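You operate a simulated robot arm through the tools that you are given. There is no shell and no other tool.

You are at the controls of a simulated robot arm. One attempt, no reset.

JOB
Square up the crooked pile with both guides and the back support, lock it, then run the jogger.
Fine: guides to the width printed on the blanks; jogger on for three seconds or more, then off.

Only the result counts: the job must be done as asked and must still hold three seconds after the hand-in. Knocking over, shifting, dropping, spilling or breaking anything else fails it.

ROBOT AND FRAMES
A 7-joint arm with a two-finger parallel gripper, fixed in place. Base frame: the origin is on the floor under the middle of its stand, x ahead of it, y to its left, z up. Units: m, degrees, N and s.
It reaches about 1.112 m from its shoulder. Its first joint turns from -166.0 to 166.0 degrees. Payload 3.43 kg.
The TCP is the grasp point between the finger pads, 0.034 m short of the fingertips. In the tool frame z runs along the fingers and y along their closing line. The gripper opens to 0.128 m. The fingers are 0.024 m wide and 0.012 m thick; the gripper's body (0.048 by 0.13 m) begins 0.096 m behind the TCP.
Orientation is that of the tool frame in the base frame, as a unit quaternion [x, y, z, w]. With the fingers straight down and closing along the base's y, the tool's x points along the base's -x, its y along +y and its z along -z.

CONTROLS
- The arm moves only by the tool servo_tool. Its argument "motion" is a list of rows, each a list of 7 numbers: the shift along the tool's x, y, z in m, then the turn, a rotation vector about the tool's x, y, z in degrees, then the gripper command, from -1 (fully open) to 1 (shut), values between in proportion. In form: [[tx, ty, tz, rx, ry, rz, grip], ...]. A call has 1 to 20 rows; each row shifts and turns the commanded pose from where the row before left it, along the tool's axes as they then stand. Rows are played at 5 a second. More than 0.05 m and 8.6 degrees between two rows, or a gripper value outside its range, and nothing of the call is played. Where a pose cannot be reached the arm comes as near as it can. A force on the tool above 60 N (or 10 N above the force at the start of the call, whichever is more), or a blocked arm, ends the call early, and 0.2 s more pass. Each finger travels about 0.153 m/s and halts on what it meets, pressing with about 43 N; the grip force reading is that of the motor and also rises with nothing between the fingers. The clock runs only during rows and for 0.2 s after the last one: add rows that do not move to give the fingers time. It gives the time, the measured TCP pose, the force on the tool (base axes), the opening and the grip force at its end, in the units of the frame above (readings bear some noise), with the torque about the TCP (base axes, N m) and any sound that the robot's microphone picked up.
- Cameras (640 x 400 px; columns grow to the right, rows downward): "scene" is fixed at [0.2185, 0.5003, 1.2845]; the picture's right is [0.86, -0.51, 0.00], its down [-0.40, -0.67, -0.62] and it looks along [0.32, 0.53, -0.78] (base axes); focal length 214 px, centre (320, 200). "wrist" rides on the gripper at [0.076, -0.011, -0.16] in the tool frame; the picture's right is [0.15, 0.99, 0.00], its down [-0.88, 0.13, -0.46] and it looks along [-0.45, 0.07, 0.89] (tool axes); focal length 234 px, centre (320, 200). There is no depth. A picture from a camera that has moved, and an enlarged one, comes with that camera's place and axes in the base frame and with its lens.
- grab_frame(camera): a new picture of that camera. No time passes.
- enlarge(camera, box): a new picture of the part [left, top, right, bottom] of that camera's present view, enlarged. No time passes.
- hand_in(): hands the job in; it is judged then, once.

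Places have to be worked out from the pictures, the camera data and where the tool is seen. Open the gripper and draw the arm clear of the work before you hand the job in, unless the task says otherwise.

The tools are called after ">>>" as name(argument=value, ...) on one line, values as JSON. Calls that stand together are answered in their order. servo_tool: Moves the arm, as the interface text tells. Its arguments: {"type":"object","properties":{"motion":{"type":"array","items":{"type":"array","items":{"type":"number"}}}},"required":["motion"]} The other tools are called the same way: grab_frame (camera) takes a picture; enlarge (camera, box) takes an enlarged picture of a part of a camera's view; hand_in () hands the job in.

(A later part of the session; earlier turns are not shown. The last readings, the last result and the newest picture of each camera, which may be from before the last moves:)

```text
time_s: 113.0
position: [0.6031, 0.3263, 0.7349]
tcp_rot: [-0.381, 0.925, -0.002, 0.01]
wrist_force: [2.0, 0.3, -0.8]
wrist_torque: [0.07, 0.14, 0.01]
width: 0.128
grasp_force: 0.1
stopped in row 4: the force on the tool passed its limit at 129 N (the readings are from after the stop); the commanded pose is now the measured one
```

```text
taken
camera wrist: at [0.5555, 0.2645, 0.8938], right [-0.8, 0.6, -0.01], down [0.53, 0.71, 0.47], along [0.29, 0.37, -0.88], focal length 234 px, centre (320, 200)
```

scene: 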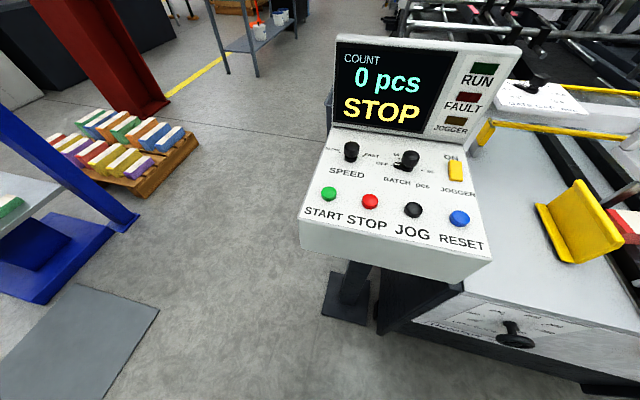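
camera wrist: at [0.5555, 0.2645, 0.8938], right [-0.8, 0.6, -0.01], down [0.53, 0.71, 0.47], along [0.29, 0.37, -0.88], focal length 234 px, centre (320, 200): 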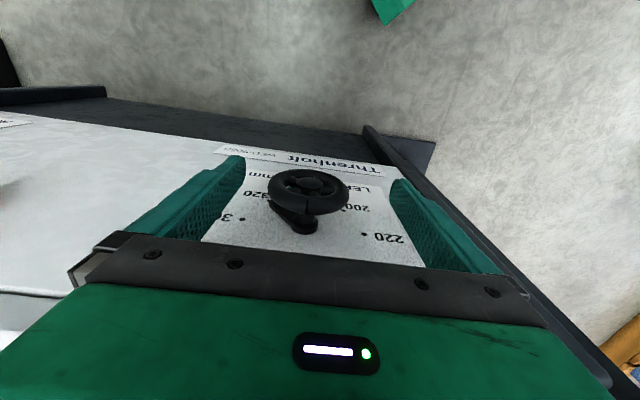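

It stopped with a force spike and a few mm of sideways shift, though the fingers aren't touching the wheel. I'll look at both cameras to find out what was touched.

>>> grab_frame(camera="scene")

>>> enlarge(camera="wrist", box=[180, 130, 460, 280])

>>> servo_tool(motion=[[0, 0, 0, 0, 0, 0, -1], [0, 0, 0, 0, 0, 0, -1]])

```text
taken
```

scene: 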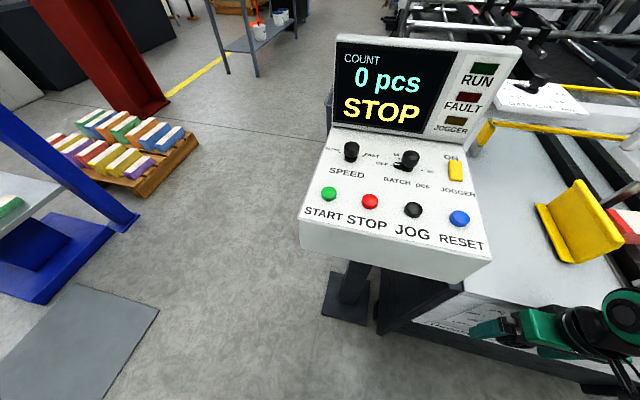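

```text
2.29 times, centred on (320, 205) of wrist
camera zoom: at [0.5555, 0.2645, 0.8938], right [-0.8, 0.6, -0.01], down [0.53, 0.71, 0.47], along [0.29, 0.37, -0.88], focal length 535 px, centre (320, 189)
```

zoom: 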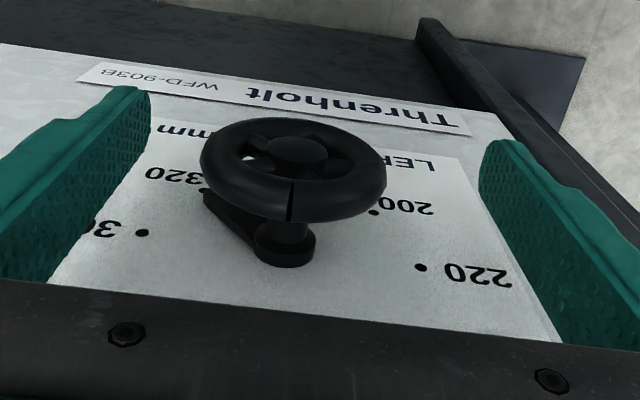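

```text
time_s: 113.7
position: [0.603, 0.3272, 0.7366]
tcp_rot: [-0.38, 0.925, -0.001, 0.01]
wrist_force: [0.4, -0.1, 0.2]
wrist_torque: [-0.02, -0.01, 0.02]
width: 0.1279
grasp_force: 0.2
```

The gripper is now visible in the fixed camera. I'll zoom there to see the clearance to the table edge.

>>> enlarge(camera="scene", box=[440, 250, 640, 400])

```text
2.67 times, centred on (540, 325) of scene
camera zoom: at [0.2185, 0.5003, 1.2845], right [0.86, -0.51, 0.0], down [-0.4, -0.67, -0.62], along [0.32, 0.53, -0.78], focal length 572 px, centre (-267, -133)
```

zoom: 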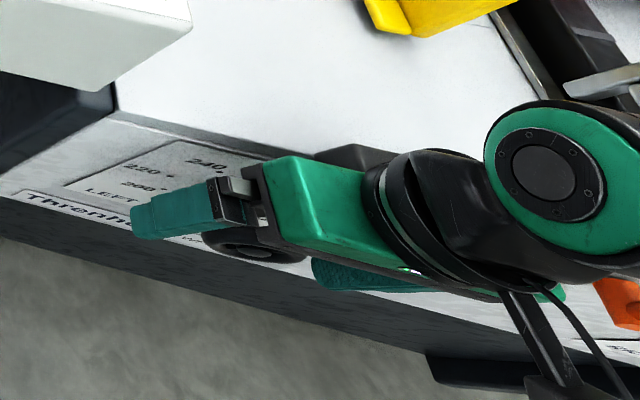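

The body is close to the table edge but I can't see clear contact; readings are zero now. I'll recentre on the wheel slightly further out (n≈0.656), level the tool, and creep down in small steps while watching forces.

>>> servo_tool(motion=[[0.001, -0.0045, 0, 0, 0.5, 0, -1], [0.001, -0.0045, 0, 0, 0.5, 0, -1], [0, 0, 0, 0, 0, 0, -1], [0, 0, 0.004, 0, 0, 0, -1], [0, 0, 0.004, 0, 0, 0, -1], [0, 0, 0, 0, 0, 0, -1]])

```text
time_s: 115.0
position: [0.6089, 0.3189, 0.7268]
tcp_rot: [-0.38, 0.925, -0.004, 0.002]
wrist_force: [0.8, 0.0, -0.1]
wrist_torque: [0.02, -0.02, -0.03]
width: 0.1279
grasp_force: 0.1
```

No force at z=0.727. A few more millimetres down.

>>> servo_tool(motion=[[0, 0.0005, 0.003, 0, 0, 0, -1], [0, 0, 0.003, 0, 0, 0, -1], [0, 0, 0, 0, 0, 0, -1]])

>>> grab_frame(camera="wrist")

```text
time_s: 115.8
position: [0.6082, 0.3183, 0.7214]
tcp_rot: [-0.38, 0.925, -0.004, 0.002]
wrist_force: [-0.9, 0.2, -0.5]
wrist_torque: [-0.01, 0.01, 0.02]
width: 0.1278
grasp_force: 0.0
```

```text
taken
camera wrist: at [0.5617, 0.2594, 0.8814], right [-0.8, 0.6, -0.01], down [0.53, 0.72, 0.45], along [0.28, 0.36, -0.89], focal length 234 px, centre (320, 200)
```

wrist: 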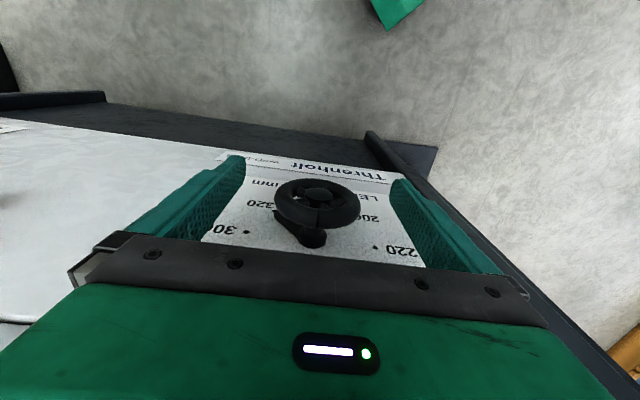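

Centred well (the ring plane is ~6 mm ahead of the TCP, inside the pad width). Now I pre-tilt +45° around the wheel with the fingers open.

>>> servo_tool(motion=[[-0.002, 0, 0, -5, 0, 0, -1], [0, 0, 0, -5, 0, 0, -1], [0, 0, 0, -5, 0, 0, -1], [0, 0, 0, -5, 0, 0, -1], [0, 0, 0, -5, 0, 0, -1], [0, 0, 0, -5, 0, 0, -1], [0, 0, 0, -5, 0, 0, -1], [0, 0, 0, -5, 0, 0, -1], [0, 0, 0, -5, 0, 0, -1], [0, 0, 0, 0, 0, 0, -1]])

>>> grab_frame(camera="wrist")

>>> enlarge(camera="scene", box=[440, 220, 640, 400])

```text
time_s: 117.2
position: [0.5965, 0.3256, 0.732]
tcp_rot: [-0.378, 0.898, 0.212, -0.082]
wrist_force: [0.6, 0.6, -0.9]
wrist_torque: [0.05, 0.15, 0.03]
width: 0.1281
grasp_force: 0.1
stopped in row 6: the force on the tool passed its limit at 70 N (the readings are from after the stop); the commanded pose is now the measured one
```

```text
taken
camera wrist: at [0.5998, 0.2139, 0.8697], right [-0.74, 0.51, 0.43], down [0.67, 0.56, 0.48], along [0.0, 0.65, -0.76], focal length 234 px, centre (320, 200)
```

wrist: 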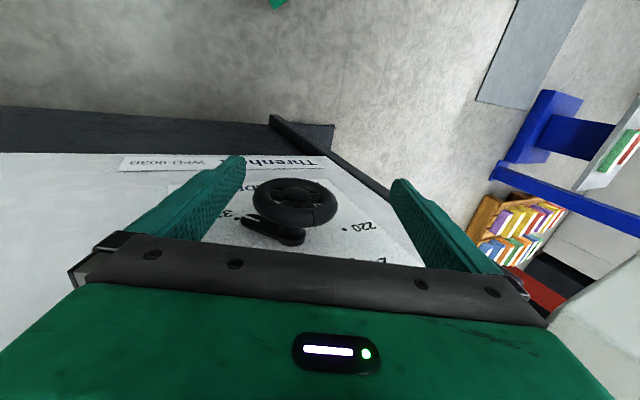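

```text
2.22 times, centred on (540, 310) of scene
camera zoom: at [0.2185, 0.5003, 1.2845], right [0.86, -0.51, 0.0], down [-0.4, -0.67, -0.62], along [0.32, 0.53, -0.78], focal length 477 px, centre (-169, -44)
```

zoom: 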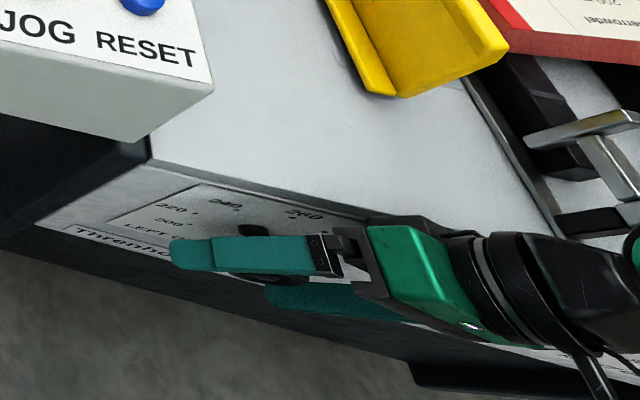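

The gripper's body is grazing the table's front lip. I'll back off toward the robot, return upright, and tilt the fingers ~17° forward so the body stays clear of the lip while the fingers still straddle the wheel.

>>> servo_tool(motion=[[0.015, 0, 0, 0, 0, 0, -1], [0.015, 0, 0, 0, 0, 0, -1], [0, 0, 0, 7, 0, 0, -1], [0, 0, 0, 7, 0, 0, -1], [0, 0, 0, 7, 0, 0, -1], [0, 0, 0, 6.5, 0, 0, -1], [0, 0, 0, 0, -6, 0, -1], [0, 0, 0, 0, -6, 0, -1], [0, 0, 0, 0, -5, 0, -1], [0, 0, 0, 0, 0, 0, -1]])

>>> grab_frame(camera="wrist")

```text
time_s: 119.4
position: [0.5758, 0.3035, 0.733]
tcp_rot: [-0.384, 0.91, 0.051, 0.147]
wrist_force: [0.0, 0.2, -0.3]
wrist_torque: [0.04, 0.0, -0.05]
width: 0.1279
grasp_force: 0.1
```

```text
taken
camera wrist: at [0.4969, 0.2122, 0.8609], right [-0.8, 0.59, -0.07], down [0.39, 0.6, 0.7], along [0.46, 0.54, -0.71], focal length 234 px, centre (320, 200)
```

wrist: 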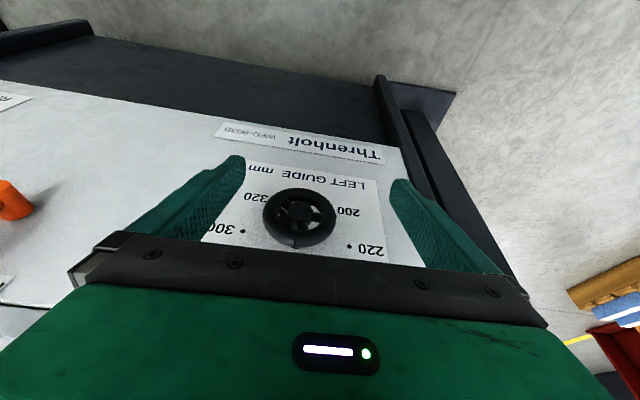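

Clear now, with fingers angled forward and the wheel visible between them. I move the TCP to the wheel centre (u≈0.204, n≈0.66, z≈0.72).

>>> servo_tool(motion=[[0, -0.0115, 0, -0.9, 0, 0, -1], [-0.011, 0, 0.008, 0, 0, 0, -1], [-0.011, 0, 0.008, 0, 0, 0, -1], [-0.0098, 0, 0.009, 0, 0, 0, -1], [0, 0, 0, 0, 0, 0, -1]])

>>> grab_frame(camera="wrist")

>>> enlarge(camera="scene", box=[440, 220, 640, 400])

```text
time_s: 120.6
position: [0.6107, 0.3216, 0.7176]
tcp_rot: [-0.385, 0.91, 0.057, 0.144]
wrist_force: [0.9, 0.9, -0.8]
wrist_torque: [0.02, -0.01, 0.0]
width: 0.1279
grasp_force: 0.1
```

```text
taken
camera wrist: at [0.5342, 0.2291, 0.8461], right [-0.81, 0.59, -0.05], down [0.39, 0.59, 0.7], along [0.45, 0.55, -0.71], focal length 234 px, centre (320, 200)
```

wrist: 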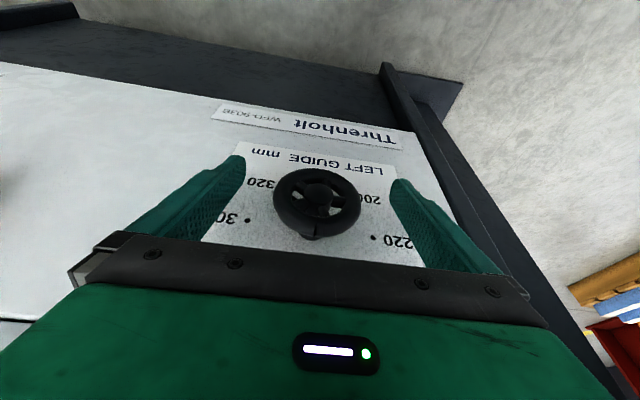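

```text
2.22 times, centred on (540, 310) of scene
camera zoom: at [0.2185, 0.5003, 1.2845], right [0.86, -0.51, 0.0], down [-0.4, -0.67, -0.62], along [0.32, 0.53, -0.78], focal length 477 px, centre (-169, -44)
```

zoom: 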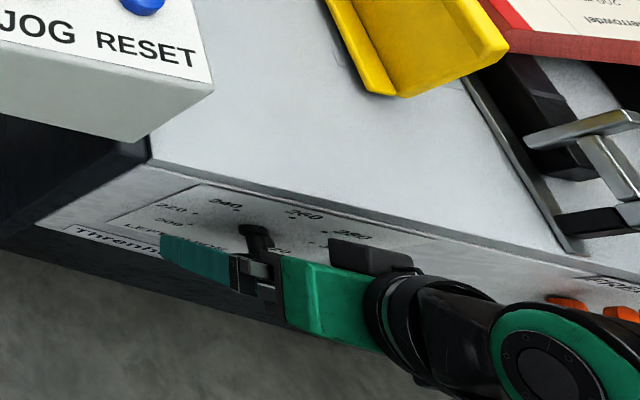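

The culprit was a dark module on the back of the gripper that sat over the lip; now it is well clear. I pre-tilt +45° about the knob axis with the fingers open.

>>> servo_tool(motion=[[0, 0, 0, -4.755, 0, 1.545, -1], [0, 0, 0, -4.755, 0, 1.545, -1], [0, 0, 0, -4.755, 0, 1.545, -1], [0, 0, 0, -4.755, 0, 1.545, -1], [0, 0, 0, -4.755, 0, 1.545, -1], [0, 0, 0, -4.755, 0, 1.545, -1], [0, 0, 0, -4.755, 0, 1.545, -1], [0, 0, 0, -4.755, 0, 1.545, -1], [0, 0, 0, 0, 0, 0, -1]])

>>> grab_frame(camera="wrist")

>>> enlarge(camera="scene", box=[440, 220, 640, 400])

```text
time_s: 122.6
position: [0.6102, 0.3237, 0.7177]
tcp_rot: [-0.313, 0.877, 0.365, 0.004]
wrist_force: [0.6, 0.2, 0.0]
wrist_torque: [0.0, 0.02, 0.01]
width: 0.1281
grasp_force: 0.1
```

```text
taken
camera wrist: at [0.5909, 0.1734, 0.8105], right [-0.66, 0.45, 0.6], down [0.74, 0.26, 0.62], along [0.13, 0.85, -0.5], focal length 234 px, centre (320, 200)
```

wrist: 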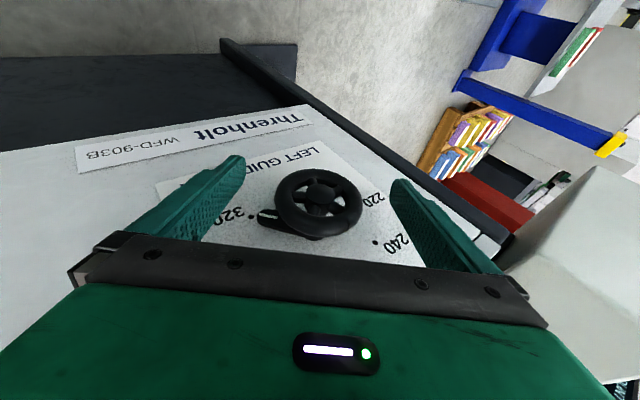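

```text
2.22 times, centred on (540, 310) of scene
camera zoom: at [0.2185, 0.5003, 1.2845], right [0.86, -0.51, 0.0], down [-0.4, -0.67, -0.62], along [0.32, 0.53, -0.78], focal length 477 px, centre (-169, -44)
```

zoom: 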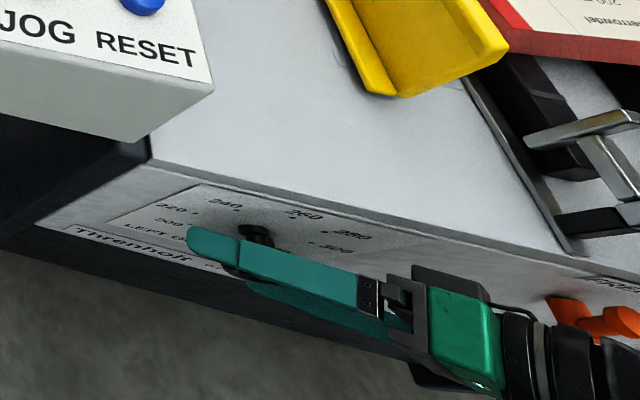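

Tilted 40° with the wheel centred between the fingers and no contact. Now I close on it.

>>> servo_tool(motion=[[0, 0, 0, 0, 0, 0, 0.2], [0, 0, 0, 0, 0, 0, 0.7], [0, 0, 0, 0, 0, 0, 1], [0, 0, 0, 0, 0, 0, 1]])

>>> grab_frame(camera="wrist")

```text
time_s: 123.6
position: [0.6092, 0.3227, 0.7192]
tcp_rot: [-0.312, 0.877, 0.364, 0.004]
wrist_force: [-1.6, 0.8, 1.6]
wrist_torque: [-0.09, 0.09, -0.14]
width: 0.0665
grasp_force: 45.0
```

```text
taken
camera wrist: at [0.5909, 0.1736, 0.8107], right [-0.66, 0.45, 0.6], down [0.74, 0.26, 0.62], along [0.13, 0.85, -0.51], focal length 234 px, centre (320, 200)
```

wrist: 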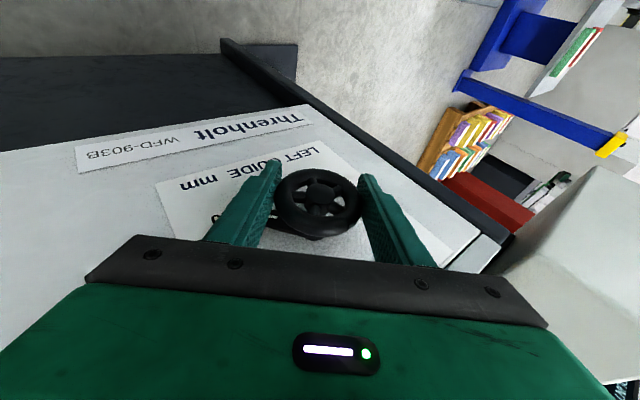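

Perfectly centred grip with almost no load. Turning the dial -20° first.

>>> servo_tool(motion=[[0, 0, 0, 4.755, 0, -1.545, 1], [0, 0, 0, 4.755, 0, -1.545, 1], [0, 0, 0, 4.755, 0, -1.545, 1], [0, 0, 0, 4.755, 0, -1.545, 1], [0, 0, 0, 0, 0, 0, 1]])

>>> grab_frame(camera="wrist")

```text
time_s: 124.8
position: [0.6109, 0.3228, 0.7171]
tcp_rot: [-0.353, 0.908, 0.213, 0.076]
wrist_force: [5.4, -2.3, -3.0]
wrist_torque: [-0.55, 0.6, -0.16]
width: 0.0664
grasp_force: 44.5
```

```text
taken
camera wrist: at [0.565, 0.1989, 0.8357], right [-0.78, 0.56, 0.29], down [0.57, 0.42, 0.71], along [0.28, 0.71, -0.65], focal length 234 px, centre (320, 200)
```

wrist: 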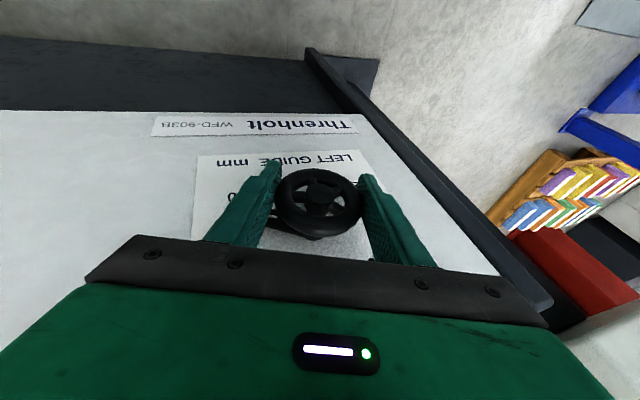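

The wheel follows with low loads. Continuing to the end of this stroke (θ≈-5°).

>>> servo_tool(motion=[[0, 0, 0, 4.755, 0, -1.545, 1], [0, 0, 0, 4.755, 0, -1.545, 1], [0, 0, 0, 4.755, 0, -1.545, 1], [0, 0, 0, 4.755, 0, -1.545, 1], [0, 0, 0, 4.755, 0, -1.545, 1], [0, 0, 0, 0, 0, 0, 1], [0, 0, 0, 0, 0, 0, -1], [0, 0, 0, 0, 0, 0, -1], [0, 0, 0, 0, 0, 0, -1], [0, 0, 0, 0, 0, 0, -1]])

>>> grab_frame(camera="wrist")

>>> grab_frame(camera="scene")

```text
time_s: 127.0
position: [0.6098, 0.3244, 0.718]
tcp_rot: [-0.391, 0.906, 0.017, 0.16]
wrist_force: [1.0, -0.1, -0.2]
wrist_torque: [0.03, 0.0, -0.01]
width: 0.1281
grasp_force: 0.2
```

```text
taken
camera wrist: at [0.5258, 0.2375, 0.8474], right [-0.8, 0.58, -0.14], down [0.35, 0.64, 0.69], along [0.49, 0.5, -0.71], focal length 234 px, centre (320, 200)
```

wrist: 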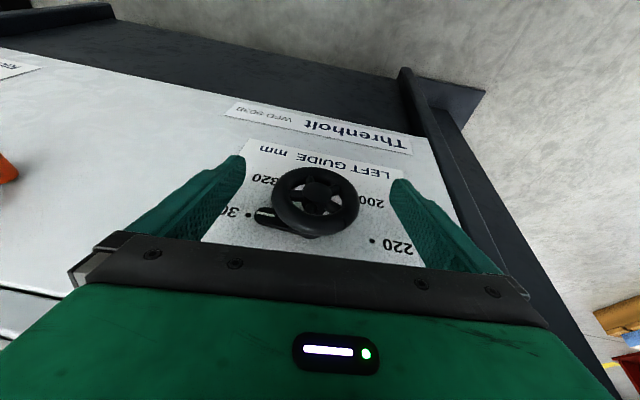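

```text
taken
```

scene: 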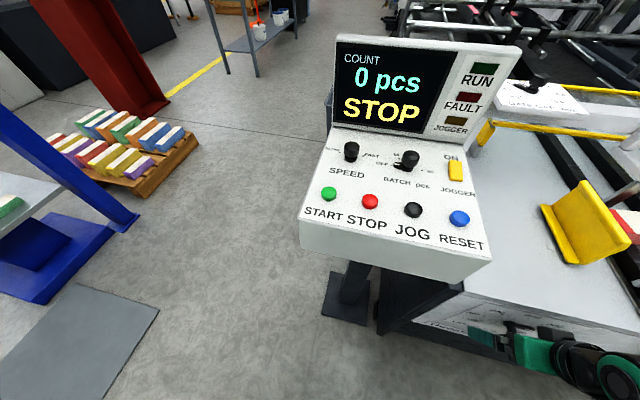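

The pointer has moved to about 300 (45° per stroke) and the left guide has moved in. I'll repeat: roll back 45° open, regrip, turn 45°, release.

>>> servo_tool(motion=[[0, 0, 0, -7.13, 0, 2.32, -1], [0, 0, 0, -7.13, 0, 2.32, -1], [0, 0, 0, -7.13, 0, 2.32, -1], [0, 0, 0, -7.13, 0, 2.32, -1], [0, 0, 0, -7.13, 0, 2.32, -1], [0, 0, 0, -7.13, 0, 2.32, -1], [0, 0, 0, 0, 0, 0, 0.2], [0, 0, 0, 0, 0, 0, 1], [0, 0, 0, 0, 0, 0, 1], [0, 0, 0, 6.115, 0, -1.987, 1], [0, 0, 0, 6.115, 0, -1.987, 1], [0, 0, 0, 6.115, 0, -1.987, 1], [0, 0, 0, 6.115, 0, -1.987, 1], [0, 0, 0, 6.115, 0, -1.987, 1], [0, 0, 0, 6.115, 0, -1.987, 1], [0, 0, 0, 6.115, 0, -1.987, 1], [0, 0, 0, 0, 0, 0, 1], [0, 0, 0, 0, 0, 0, -1], [0, 0, 0, 0, 0, 0, -1], [0, 0, 0, 0, 0, 0, -1]])

>>> enlarge(camera="wrist", box=[180, 120, 460, 280])

```text
time_s: 131.2
position: [0.6098, 0.3239, 0.7186]
tcp_rot: [-0.391, 0.906, 0.017, 0.16]
wrist_force: [0.2, -0.2, 0.1]
wrist_torque: [0.02, 0.0, -0.02]
width: 0.1282
grasp_force: 0.1
```

```text
2.29 times, centred on (320, 200) of wrist
camera zoom: at [0.5252, 0.2378, 0.8475], right [-0.8, 0.58, -0.14], down [0.35, 0.64, 0.69], along [0.49, 0.5, -0.71], focal length 535 px, centre (320, 200)
```

zoom: 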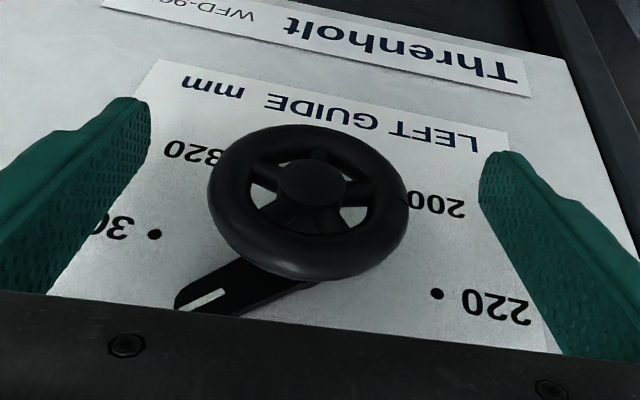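

Pointer at about 280 now. Same stroke again.

>>> servo_tool(motion=[[0, 0, 0, -7.13, 0, 2.32, -1], [0, 0, 0, -7.13, 0, 2.32, -1], [0, 0, 0, -7.13, 0, 2.32, -1], [0, 0, 0, -7.13, 0, 2.32, -1], [0, 0, 0, -7.13, 0, 2.32, -1], [0, 0, 0, -7.13, 0, 2.32, -1], [0, 0, 0, 0, 0, 0, 0.2], [0, 0, 0, 0, 0, 0, 1], [0, 0, 0, 0, 0, 0, 1], [0, 0, 0, 6.115, 0, -1.987, 1], [0, 0, 0, 6.115, 0, -1.987, 1], [0, 0, 0, 6.115, 0, -1.987, 1], [0, 0, 0, 6.115, 0, -1.987, 1], [0, 0, 0, 6.115, 0, -1.987, 1], [0, 0, 0, 6.115, 0, -1.987, 1], [0, 0, 0, 6.115, 0, -1.987, 1], [0, 0, 0, 0, 0, 0, 1], [0, 0, 0, 0, 0, 0, -1], [0, 0, 0, 0, 0, 0, -1], [0, 0, 0, 0, 0, 0, -1]])

>>> enlarge(camera="wrist", box=[180, 120, 460, 280])

```text
time_s: 135.4
position: [0.6093, 0.3244, 0.7191]
tcp_rot: [-0.392, 0.906, 0.016, 0.161]
wrist_force: [-0.5, -0.3, -0.2]
wrist_torque: [-0.02, 0.0, -0.01]
width: 0.1279
grasp_force: 0.0
```

```text
2.29 times, centred on (320, 200) of wrist
camera zoom: at [0.5256, 0.2382, 0.848], right [-0.8, 0.58, -0.14], down [0.35, 0.64, 0.69], along [0.49, 0.5, -0.71], focal length 535 px, centre (320, 200)
```

zoom: 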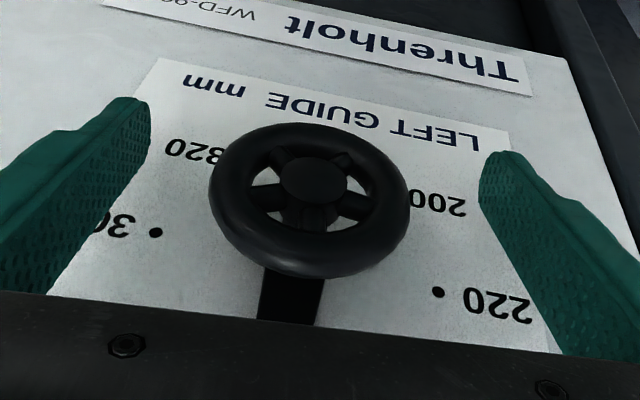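

Pointer now at about 260 (straight up). Next stroke.

>>> servo_tool(motion=[[0, 0, 0, -7.13, 0, 2.32, -1], [0, 0, 0, -7.13, 0, 2.32, -1], [0, 0, 0, -7.13, 0, 2.32, -1], [0, 0, 0, -7.13, 0, 2.32, -1], [0, 0, 0, -7.13, 0, 2.32, -1], [0, 0, 0, -7.13, 0, 2.32, -1], [0, 0, 0, 0, 0, 0, 0.2], [0, 0, 0, 0, 0, 0, 1], [0, 0, 0, 0, 0, 0, 1], [0, 0, 0, 6.115, 0, -1.987, 1], [0, 0, 0, 6.115, 0, -1.987, 1], [0, 0, 0, 6.115, 0, -1.987, 1], [0, 0, 0, 6.115, 0, -1.987, 1], [0, 0, 0, 6.115, 0, -1.987, 1], [0, 0, 0, 6.115, 0, -1.987, 1], [0, 0, 0, 6.115, 0, -1.987, 1], [0, 0, 0, 0, 0, 0, 1], [0, 0, 0, 0, 0, 0, -1], [0, 0, 0, 0, 0, 0, -1], [0, 0, 0, 0, 0, 0, -1]])

>>> enlarge(camera="wrist", box=[180, 120, 460, 280])

>>> enlarge(camera="scene", box=[500, 130, 640, 280])

```text
time_s: 139.6
position: [0.61, 0.3239, 0.7182]
tcp_rot: [-0.391, 0.906, 0.016, 0.161]
wrist_force: [0.0, 0.0, 0.8]
wrist_torque: [0.02, -0.02, 0.01]
width: 0.1279
grasp_force: 0.0
```

```text
2.29 times, centred on (320, 200) of wrist
camera zoom: at [0.5255, 0.2381, 0.8475], right [-0.8, 0.58, -0.14], down [0.35, 0.64, 0.69], along [0.49, 0.5, -0.71], focal length 535 px, centre (320, 200)
```

zoom: 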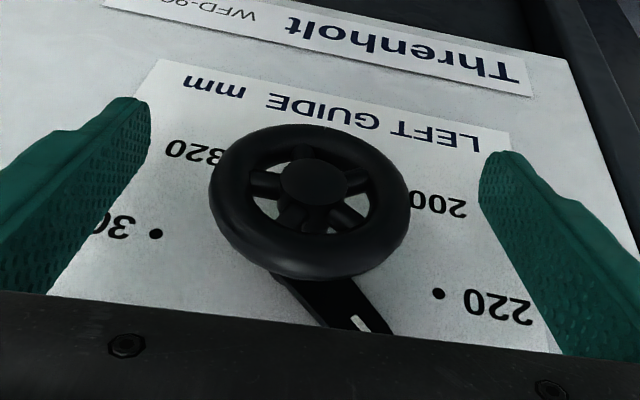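

```text
2.67 times, centred on (570, 205) of scene
camera zoom: at [0.2185, 0.5003, 1.2845], right [0.86, -0.51, 0.0], down [-0.4, -0.67, -0.62], along [0.32, 0.53, -0.78], focal length 572 px, centre (-347, 187)
```

zoom: 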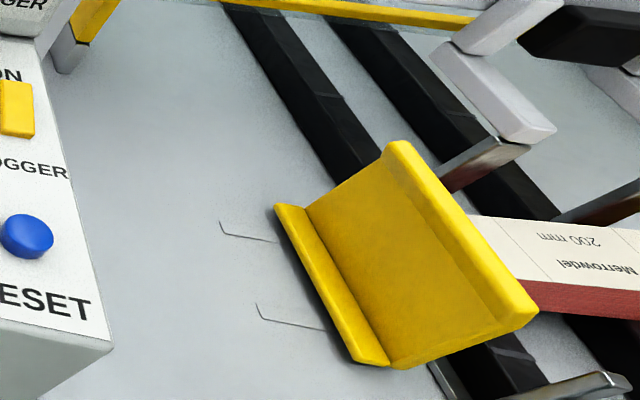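

Pointer at about 240, and the guide is nearing the pile. Next stroke to ~220.

>>> servo_tool(motion=[[0, 0, 0, -7.13, 0, 2.32, -1], [0, 0, 0, -7.13, 0, 2.32, -1], [0, 0, 0, -7.13, 0, 2.32, -1], [0, 0, 0, -7.13, 0, 2.32, -1], [0, 0, 0, -7.13, 0, 2.32, -1], [0, 0, 0, -7.13, 0, 2.32, -1], [0, 0, 0, 0, 0, 0, 0.2], [0, 0, 0, 0, 0, 0, 1], [0, 0, 0, 0, 0, 0, 1], [0, 0, 0, 6.115, 0, -1.987, 1], [0, 0, 0, 6.115, 0, -1.987, 1], [0, 0, 0, 6.115, 0, -1.987, 1], [0, 0, 0, 6.115, 0, -1.987, 1], [0, 0, 0, 6.115, 0, -1.987, 1], [0, 0, 0, 6.115, 0, -1.987, 1], [0, 0, 0, 6.115, 0, -1.987, 1], [0, 0, 0, 0, 0, 0, 1], [0, 0, 0, 0, 0, 0, -1], [0, 0, 0, 0, 0, 0, -1], [0, 0, 0, 0, 0, 0, -1]])

>>> enlarge(camera="wrist", box=[180, 120, 460, 280])

>>> enlarge(camera="scene", box=[500, 130, 640, 280])

```text
time_s: 143.8
position: [0.6099, 0.3234, 0.717]
tcp_rot: [-0.391, 0.906, 0.015, 0.162]
wrist_force: [-0.6, 0.2, -0.1]
wrist_torque: [0.02, -0.01, 0.03]
width: 0.1282
grasp_force: 0.0
```

```text
2.29 times, centred on (320, 200) of wrist
camera zoom: at [0.5257, 0.238, 0.847], right [-0.8, 0.58, -0.14], down [0.35, 0.64, 0.69], along [0.49, 0.5, -0.71], focal length 535 px, centre (320, 200)
```

zoom: 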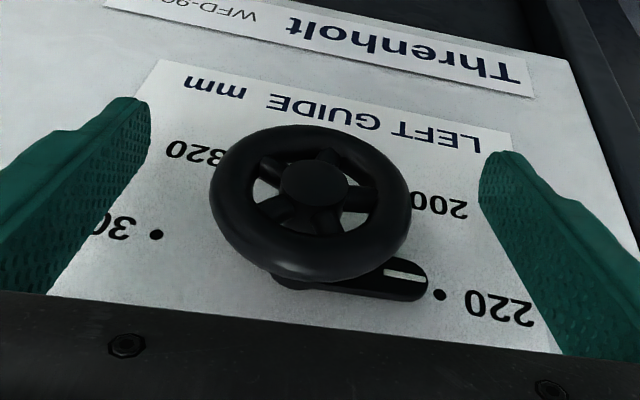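

```text
2.67 times, centred on (570, 205) of scene
camera zoom: at [0.2185, 0.5003, 1.2845], right [0.86, -0.51, 0.0], down [-0.4, -0.67, -0.62], along [0.32, 0.53, -0.78], focal length 572 px, centre (-347, 187)
```

zoom: 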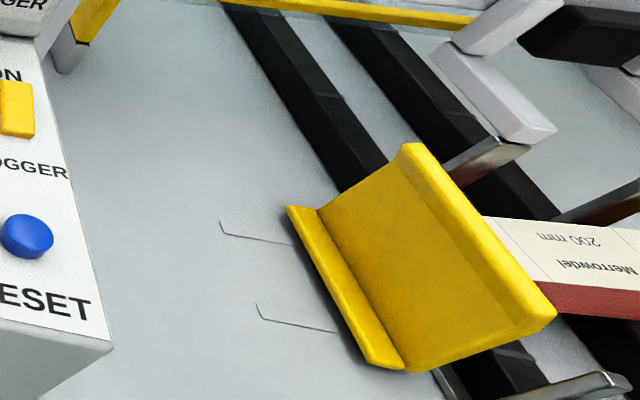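

Pointer at about 220. Final stroke: regrip and turn 40°, then check before the last trim without releasing.

>>> servo_tool(motion=[[0, 0, 0, -7.13, 0, 2.32, -1], [0, 0, 0, -7.13, 0, 2.32, -1], [0, 0, 0, -7.13, 0, 2.32, -1], [0, 0, 0, -7.13, 0, 2.32, -1], [0, 0, 0, -7.13, 0, 2.32, -1], [0, 0, 0, -7.13, 0, 2.32, -1], [0, 0, 0, 0, 0, 0, 0.2], [0, 0, 0, 0, 0, 0, 1], [0, 0, 0, 0, 0, 0, 1], [0, 0, 0, 4.755, 0, -1.545, 1], [0, 0, 0, 4.755, 0, -1.545, 1], [0, 0, 0, 4.755, 0, -1.545, 1], [0, 0, 0, 4.755, 0, -1.545, 1], [0, 0, 0, 4.755, 0, -1.545, 1], [0, 0, 0, 4.755, 0, -1.545, 1], [0, 0, 0, 4.755, 0, -1.545, 1], [0, 0, 0, 4.755, 0, -1.545, 1], [0, 0, 0, 0, 0, 0, 1]])

>>> enlarge(camera="wrist", box=[180, 120, 460, 280])

>>> enlarge(camera="scene", box=[500, 130, 640, 280])

```text
time_s: 147.6
position: [0.6117, 0.3208, 0.719]
tcp_rot: [-0.384, 0.911, 0.053, 0.144]
wrist_force: [12.0, -10.8, -15.2]
wrist_torque: [0.55, -0.41, -0.25]
width: 0.0667
grasp_force: 45.5
```

```text
2.29 times, centred on (320, 200) of wrist
camera zoom: at [0.5344, 0.2291, 0.8469], right [-0.8, 0.59, -0.06], down [0.39, 0.6, 0.7], along [0.45, 0.54, -0.71], focal length 535 px, centre (320, 200)
```

zoom: 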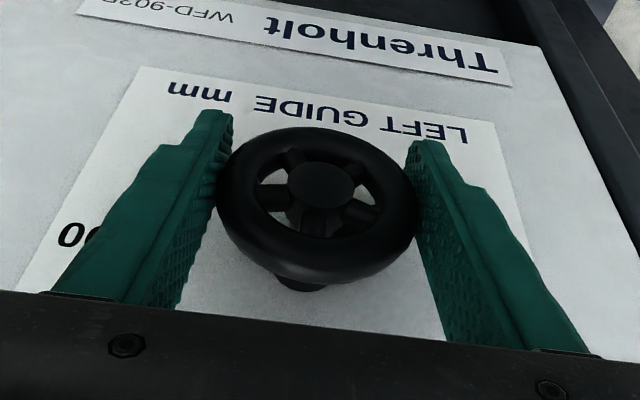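

```text
2.67 times, centred on (570, 205) of scene
camera zoom: at [0.2185, 0.5003, 1.2845], right [0.86, -0.51, 0.0], down [-0.4, -0.67, -0.62], along [0.32, 0.53, -0.78], focal length 572 px, centre (-347, 187)
```

zoom: 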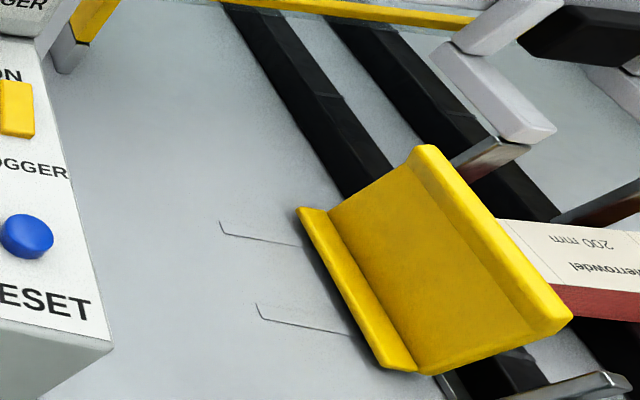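

The left guide is pushing the pile over now. I'll release and back off 6 cm to read the pointer.

>>> servo_tool(motion=[[0, 0, 0, 0, 0, 0, -1], [0, 0, 0, 0, 0, 0, -1], [0, 0, 0, 0, 0, 0, -1], [0.019, 0, -0.006, 0, 0, 0, -1], [0.019, 0, -0.006, 0, 0, 0, -1], [0.019, 0, -0.006, 0, 0, 0, -1], [0, 0, 0, 0, 0, 0, -1]])

>>> grab_frame(camera="wrist")

>>> enlarge(camera="wrist", box=[200, 130, 400, 250])

```text
time_s: 149.2
position: [0.5675, 0.2811, 0.7181]
tcp_rot: [-0.384, 0.91, 0.056, 0.145]
wrist_force: [0.2, 0.2, 0.7]
wrist_torque: [0.01, 0.03, 0.0]
width: 0.1277
grasp_force: 0.0
```

```text
taken
camera wrist: at [0.4909, 0.1879, 0.8472], right [-0.8, 0.59, -0.06], down [0.39, 0.6, 0.7], along [0.45, 0.54, -0.71], focal length 234 px, centre (320, 200)
```

wrist: 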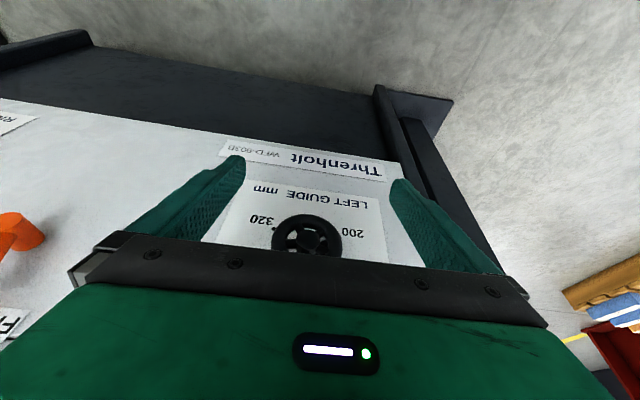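

```text
3.20 times, centred on (300, 190) of wrist
camera zoom: at [0.4909, 0.1879, 0.8472], right [-0.8, 0.59, -0.06], down [0.39, 0.6, 0.7], along [0.45, 0.54, -0.71], focal length 749 px, centre (384, 232)
```

zoom: 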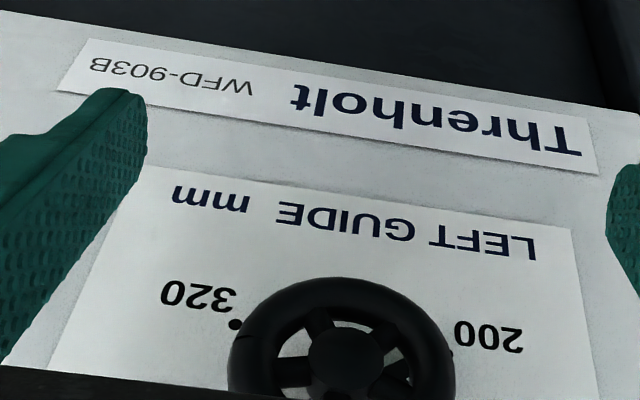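

The pointer is hidden behind the wheel from here. I'll move back and up, and pitch so the camera looks at the dial more frontally.

>>> servo_tool(motion=[[0.0205, -0.02, -0.034, 0, 0, 0, -1], [0.0205, -0.02, -0.034, 0, 0, 0, -1], [0.0205, -0.02, -0.034, 0, 0, 0, -1], [0.0205, -0.02, -0.034, 0, 0, 0, -1], [0.0205, -0.02, -0.034, 0, 0, 0, -1], [0, 0, 0, 0, -8, 0, -1], [0, 0, 0, 0, -8, 0, -1], [0, 0, 0, 0, -8, 0, -1], [0, 0, 0, 0, 0, 0, -1]])

>>> grab_frame(camera="wrist")

```text
time_s: 151.2
position: [0.6451, 0.1598, 0.8896]
tcp_rot: [-0.368, 0.869, 0.122, 0.306]
wrist_force: [0.4, 0.2, 0.0]
wrist_torque: [0.01, 0.0, 0.0]
width: 0.128
grasp_force: 0.0
out of reach, approached as far as the arm can: row 3, 4, 5, 6, 7, 8
```

```text
taken
camera wrist: at [0.5419, 0.0402, 0.9675], right [-0.79, 0.61, -0.1], down [0.18, 0.39, 0.9], along [0.59, 0.69, -0.42], focal length 234 px, centre (320, 200)
```

wrist: 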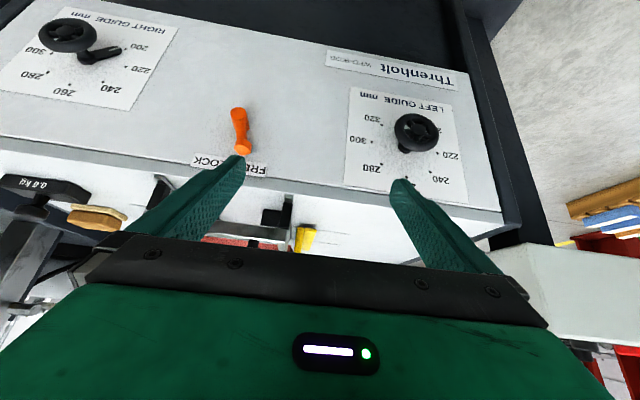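

I can see all three controls from here. I'll zoom on the left dial and the lever.

>>> enlarge(camera="wrist", box=[340, 80, 480, 210])

>>> enlarge(camera="wrist", box=[0, 0, 160, 110])

>>> enlarge(camera="wrist", box=[180, 80, 300, 190])

```text
3.08 times, centred on (410, 145) of wrist
camera zoom: at [0.5419, 0.0402, 0.9675], right [-0.79, 0.61, -0.1], down [0.18, 0.39, 0.9], along [0.59, 0.69, -0.42], focal length 720 px, centre (43, 369)
```

zoom: 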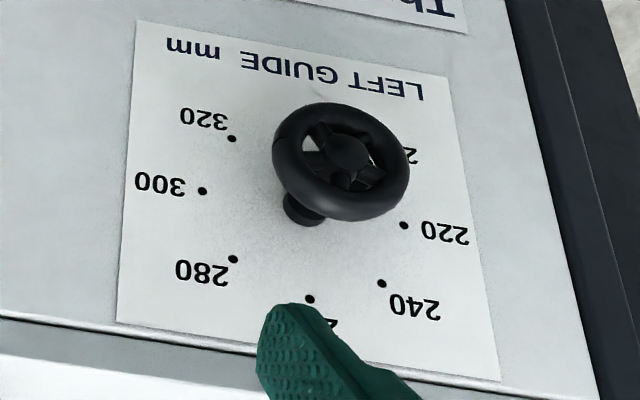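

```text
3.64 times, centred on (80, 55) of wrist
camera zoom: at [0.5419, 0.0402, 0.9675], right [-0.79, 0.61, -0.1], down [0.18, 0.39, 0.9], along [0.59, 0.69, -0.42], focal length 852 px, centre (1193, 727)
```

zoom: 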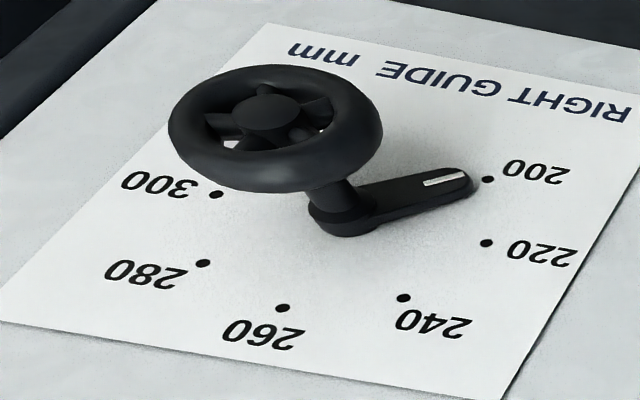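

```text
3.64 times, centred on (240, 135) of wrist
camera zoom: at [0.5419, 0.0402, 0.9675], right [-0.79, 0.61, -0.1], down [0.18, 0.39, 0.9], along [0.59, 0.69, -0.42], focal length 852 px, centre (611, 436)
```

zoom: 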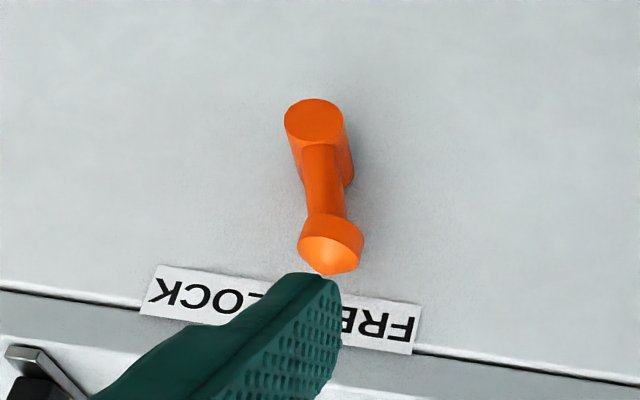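

Right dial confirmed at 200. The left pointer hides behind its wheel from here, but the fixed camera looks from the other side, so I'll zoom there.

>>> enlarge(camera="scene", box=[440, 290, 560, 365])

>>> enlarge(camera="scene", box=[475, 305, 535, 345])

```text
5.33 times, centred on (500, 328) of scene
camera zoom: at [0.2185, 0.5003, 1.2845], right [0.86, -0.51, 0.0], down [-0.4, -0.67, -0.62], along [0.32, 0.53, -0.78], focal length 1144 px, centre (-640, -480)
```

zoom: 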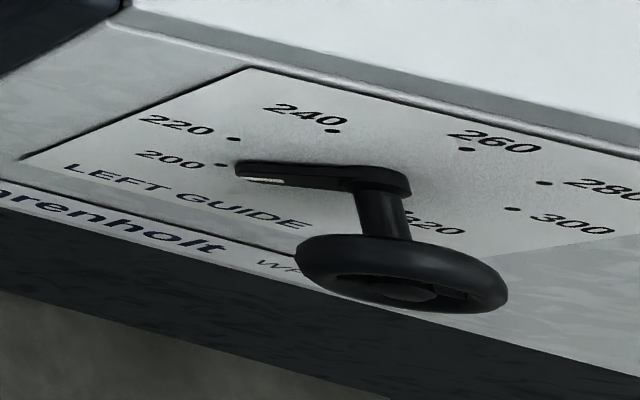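

```text
10.00 times, centred on (505, 325) of scene
camera zoom: at [0.2185, 0.5003, 1.2845], right [0.86, -0.51, 0.0], down [-0.4, -0.67, -0.62], along [0.32, 0.53, -0.78], focal length 2145 px, centre (-1530, -1050)
```

zoom: 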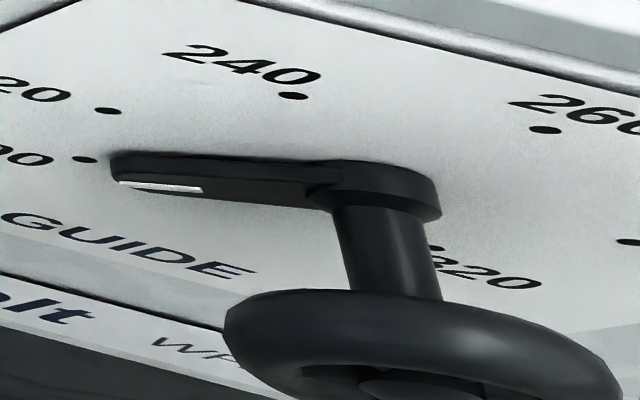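

The fixed camera shows the left pointer just short of the 200 dot. I'll zoom in harder for a precise reading.

>>> enlarge(camera="scene", box=[477, 308, 517, 333])

>>> enlarge(camera="scene", box=[505, 308, 545, 333])

```text
16.00 times, centred on (497, 320) of scene
camera zoom: at [0.2185, 0.5003, 1.2845], right [0.86, -0.51, 0.0], down [-0.4, -0.67, -0.62], along [0.32, 0.53, -0.78], focal length 3432 px, centre (-2512, -1728)
```

zoom: 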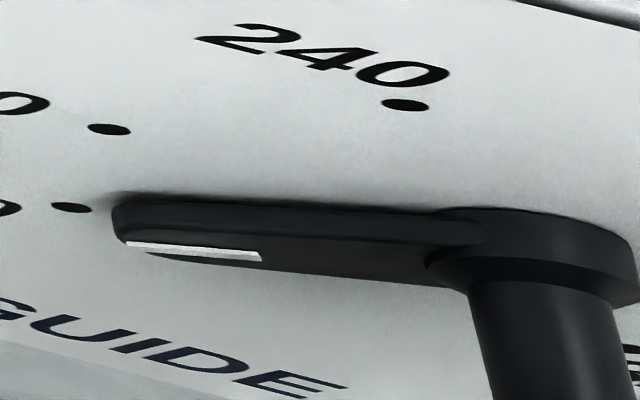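

```text
16.00 times, centred on (525, 320) of scene
camera zoom: at [0.2185, 0.5003, 1.2845], right [0.86, -0.51, 0.0], down [-0.4, -0.67, -0.62], along [0.32, 0.53, -0.78], focal length 3432 px, centre (-2960, -1728)
```

zoom: 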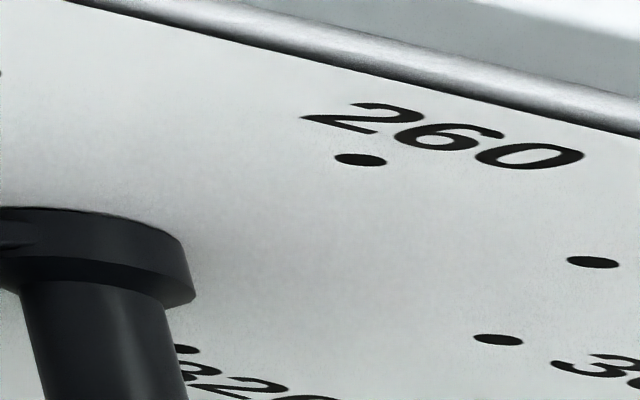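

From the sharp zoom I measure the left pointer about 3.6° short (≈201.6 mm). I'll return to the wheel with the 72° tilt and give it that last bit.

>>> servo_tool(motion=[[0, 0, 0, 0, 7, 0, -1], [0, 0, 0, 0, 7, 0, -1], [0, 0, 0, 0, 7, 0, -1], [0.0048, 0.0277, 0.0278, 0, 0, 0, -1], [0.0048, 0.0277, 0.0278, 0, 0, 0, -1], [0.0048, 0.0277, 0.0278, 0, 0, 0, -1], [0.0048, 0.0277, 0.0278, 0, 0, 0, -1], [0.0048, 0.0277, 0.0278, 0, 0, 0, -1], [0, 0, 0, 0, 0, 0, -1]])

>>> grab_frame(camera="wrist")

```text
time_s: 153.2
position: [0.5588, 0.2681, 0.7488]
tcp_rot: [-0.384, 0.91, 0.054, 0.144]
wrist_force: [0.2, 0.1, -0.1]
wrist_torque: [-0.02, 0.02, -0.02]
width: 0.128
grasp_force: 0.1
```

```text
taken
camera wrist: at [0.4823, 0.1761, 0.8786], right [-0.8, 0.59, -0.06], down [0.39, 0.6, 0.7], along [0.45, 0.54, -0.71], focal length 234 px, centre (320, 200)
```

wrist: 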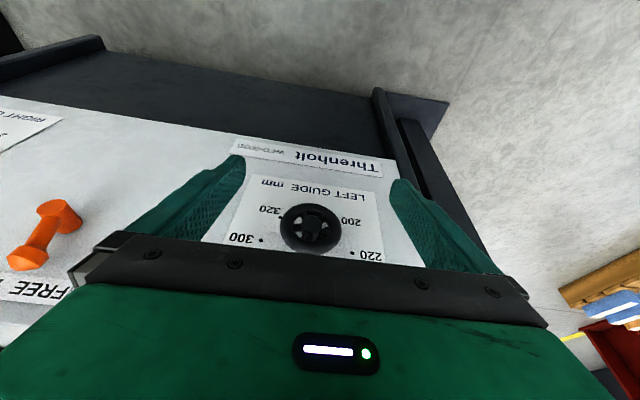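

Aligned. Advance to the wheel centre and close.

>>> servo_tool(motion=[[-0.0205, 0.0007, 0.0172, 0, 0, 0, -1], [-0.0205, 0.0007, 0.0172, 0, 0, 0, -1], [-0.0204, 0.0007, 0.0172, 0, 0, 0, -1], [0, 0, 0, 0, 0, 0, -1], [0, 0, 0, 0, 0, 0, 0.2], [0, 0, 0, 0, 0, 0, 1], [0, 0, 0, 0, 0, 0, 1], [0, 0, 0, 0, 0, 0, 1]])

```text
time_s: 155.0
position: [0.6116, 0.3223, 0.72]
tcp_rot: [-0.383, 0.911, 0.052, 0.145]
wrist_force: [13.4, -9.2, -3.4]
wrist_torque: [-0.15, 0.2, -0.35]
width: 0.0666
grasp_force: 44.7
```

Gripped. Turning the final -3.6° about the knob axis, then releasing.

>>> servo_tool(motion=[[0, -0.0007, 0, 1.71, 0, -0.555, 1], [0, 0, 0, 1.71, 0, -0.555, 1], [0, 0, 0, 0, 0, 0, 1], [0, 0, 0, 0, 0, 0, 1]])

>>> servo_tool(motion=[[0, 0, 0, 0, 0, 0, -1], [0, 0, 0, 0, 0, 0, -1], [0, 0, 0, 0, 0, 0, -1], [0.0205, 0, -0.0172, 0, 0, 0, -1], [0.0205, 0, -0.0172, 0, 0, 0, -1], [0.0205, 0, -0.0172, 0, 0, 0, -1], [0.0, 0, -0.04, 0, 0, 0, -1], [0.0, 0, -0.04, 0, 0, 0, -1], [0.0, 0, -0.04, 0, 0, 0, -1], [0, 0, 0, 0, 0, 0, -1]])

>>> enlarge(camera="scene", box=[477, 308, 517, 333])

```text
time_s: 156.0
position: [0.6121, 0.3219, 0.7203]
tcp_rot: [-0.39, 0.907, 0.025, 0.156]
wrist_force: [20.5, -8.0, 9.1]
wrist_torque: [-0.35, 0.42, -0.84]
width: 0.0664
grasp_force: 45.1
```

```text
time_s: 158.2
position: [0.526, 0.2497, 0.8618]
tcp_rot: [-0.39, 0.907, 0.025, 0.156]
wrist_force: [-0.4, 0.2, 0.6]
wrist_torque: [0.0, 0.02, -0.03]
width: 0.1278
grasp_force: 0.0
```

```text
16.00 times, centred on (497, 320) of scene
camera zoom: at [0.2185, 0.5003, 1.2845], right [0.86, -0.51, 0.0], down [-0.4, -0.67, -0.62], along [0.32, 0.53, -0.78], focal length 3432 px, centre (-2512, -1728)
```

zoom: 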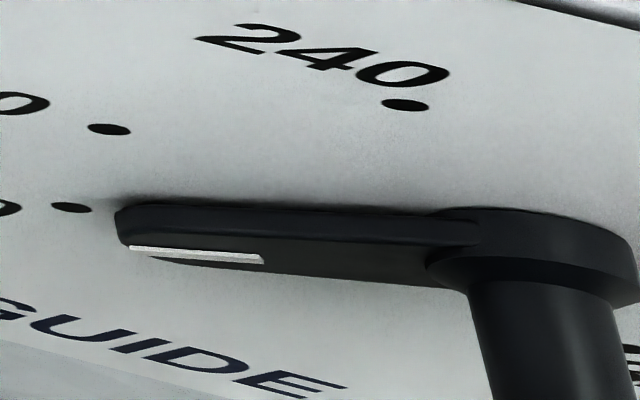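

The pointer is now within about 1° of the 200 dot by the slope of its mark. Let me also check from the wrist camera here.

>>> grab_frame(camera="wrist")

>>> enlarge(camera="wrist", box=[240, 130, 400, 240])

```text
taken
camera wrist: at [0.4437, 0.1627, 0.9928], right [-0.8, 0.59, -0.12], down [0.36, 0.63, 0.69], along [0.48, 0.51, -0.71], focal length 234 px, centre (320, 200)
```

wrist: 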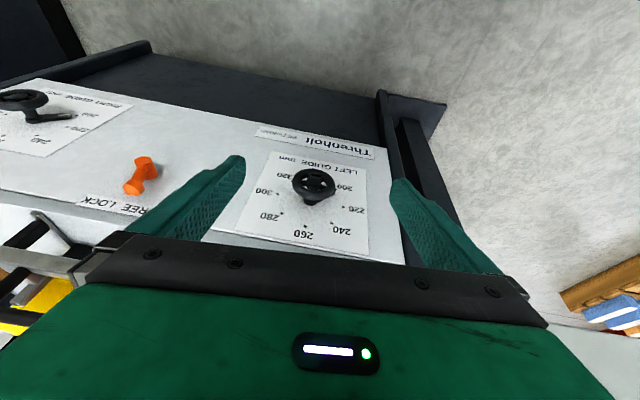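

```text
3.64 times, centred on (320, 185) of wrist
camera zoom: at [0.4437, 0.1627, 0.9928], right [-0.8, 0.59, -0.12], down [0.36, 0.63, 0.69], along [0.48, 0.51, -0.71], focal length 852 px, centre (320, 254)
```

zoom: 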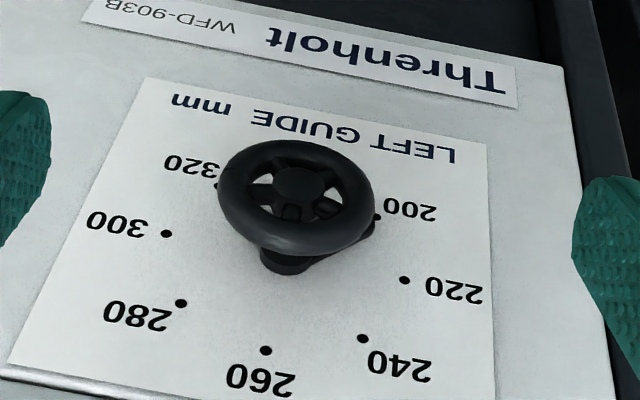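

The pointer tip peeks out right beside the 200 dot. I'll zoom on it.

>>> enlarge(camera="wrist", box=[295, 165, 345, 200])

```text
11.43 times, centred on (320, 182) of wrist
camera zoom: at [0.4437, 0.1627, 0.9928], right [-0.8, 0.59, -0.12], down [0.36, 0.63, 0.69], along [0.48, 0.51, -0.71], focal length 2676 px, centre (320, 400)
```

zoom: 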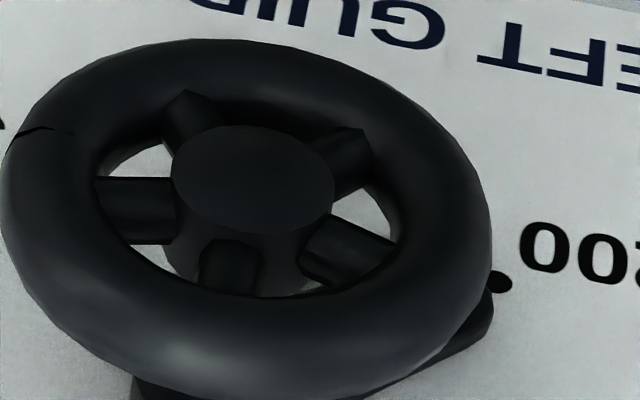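

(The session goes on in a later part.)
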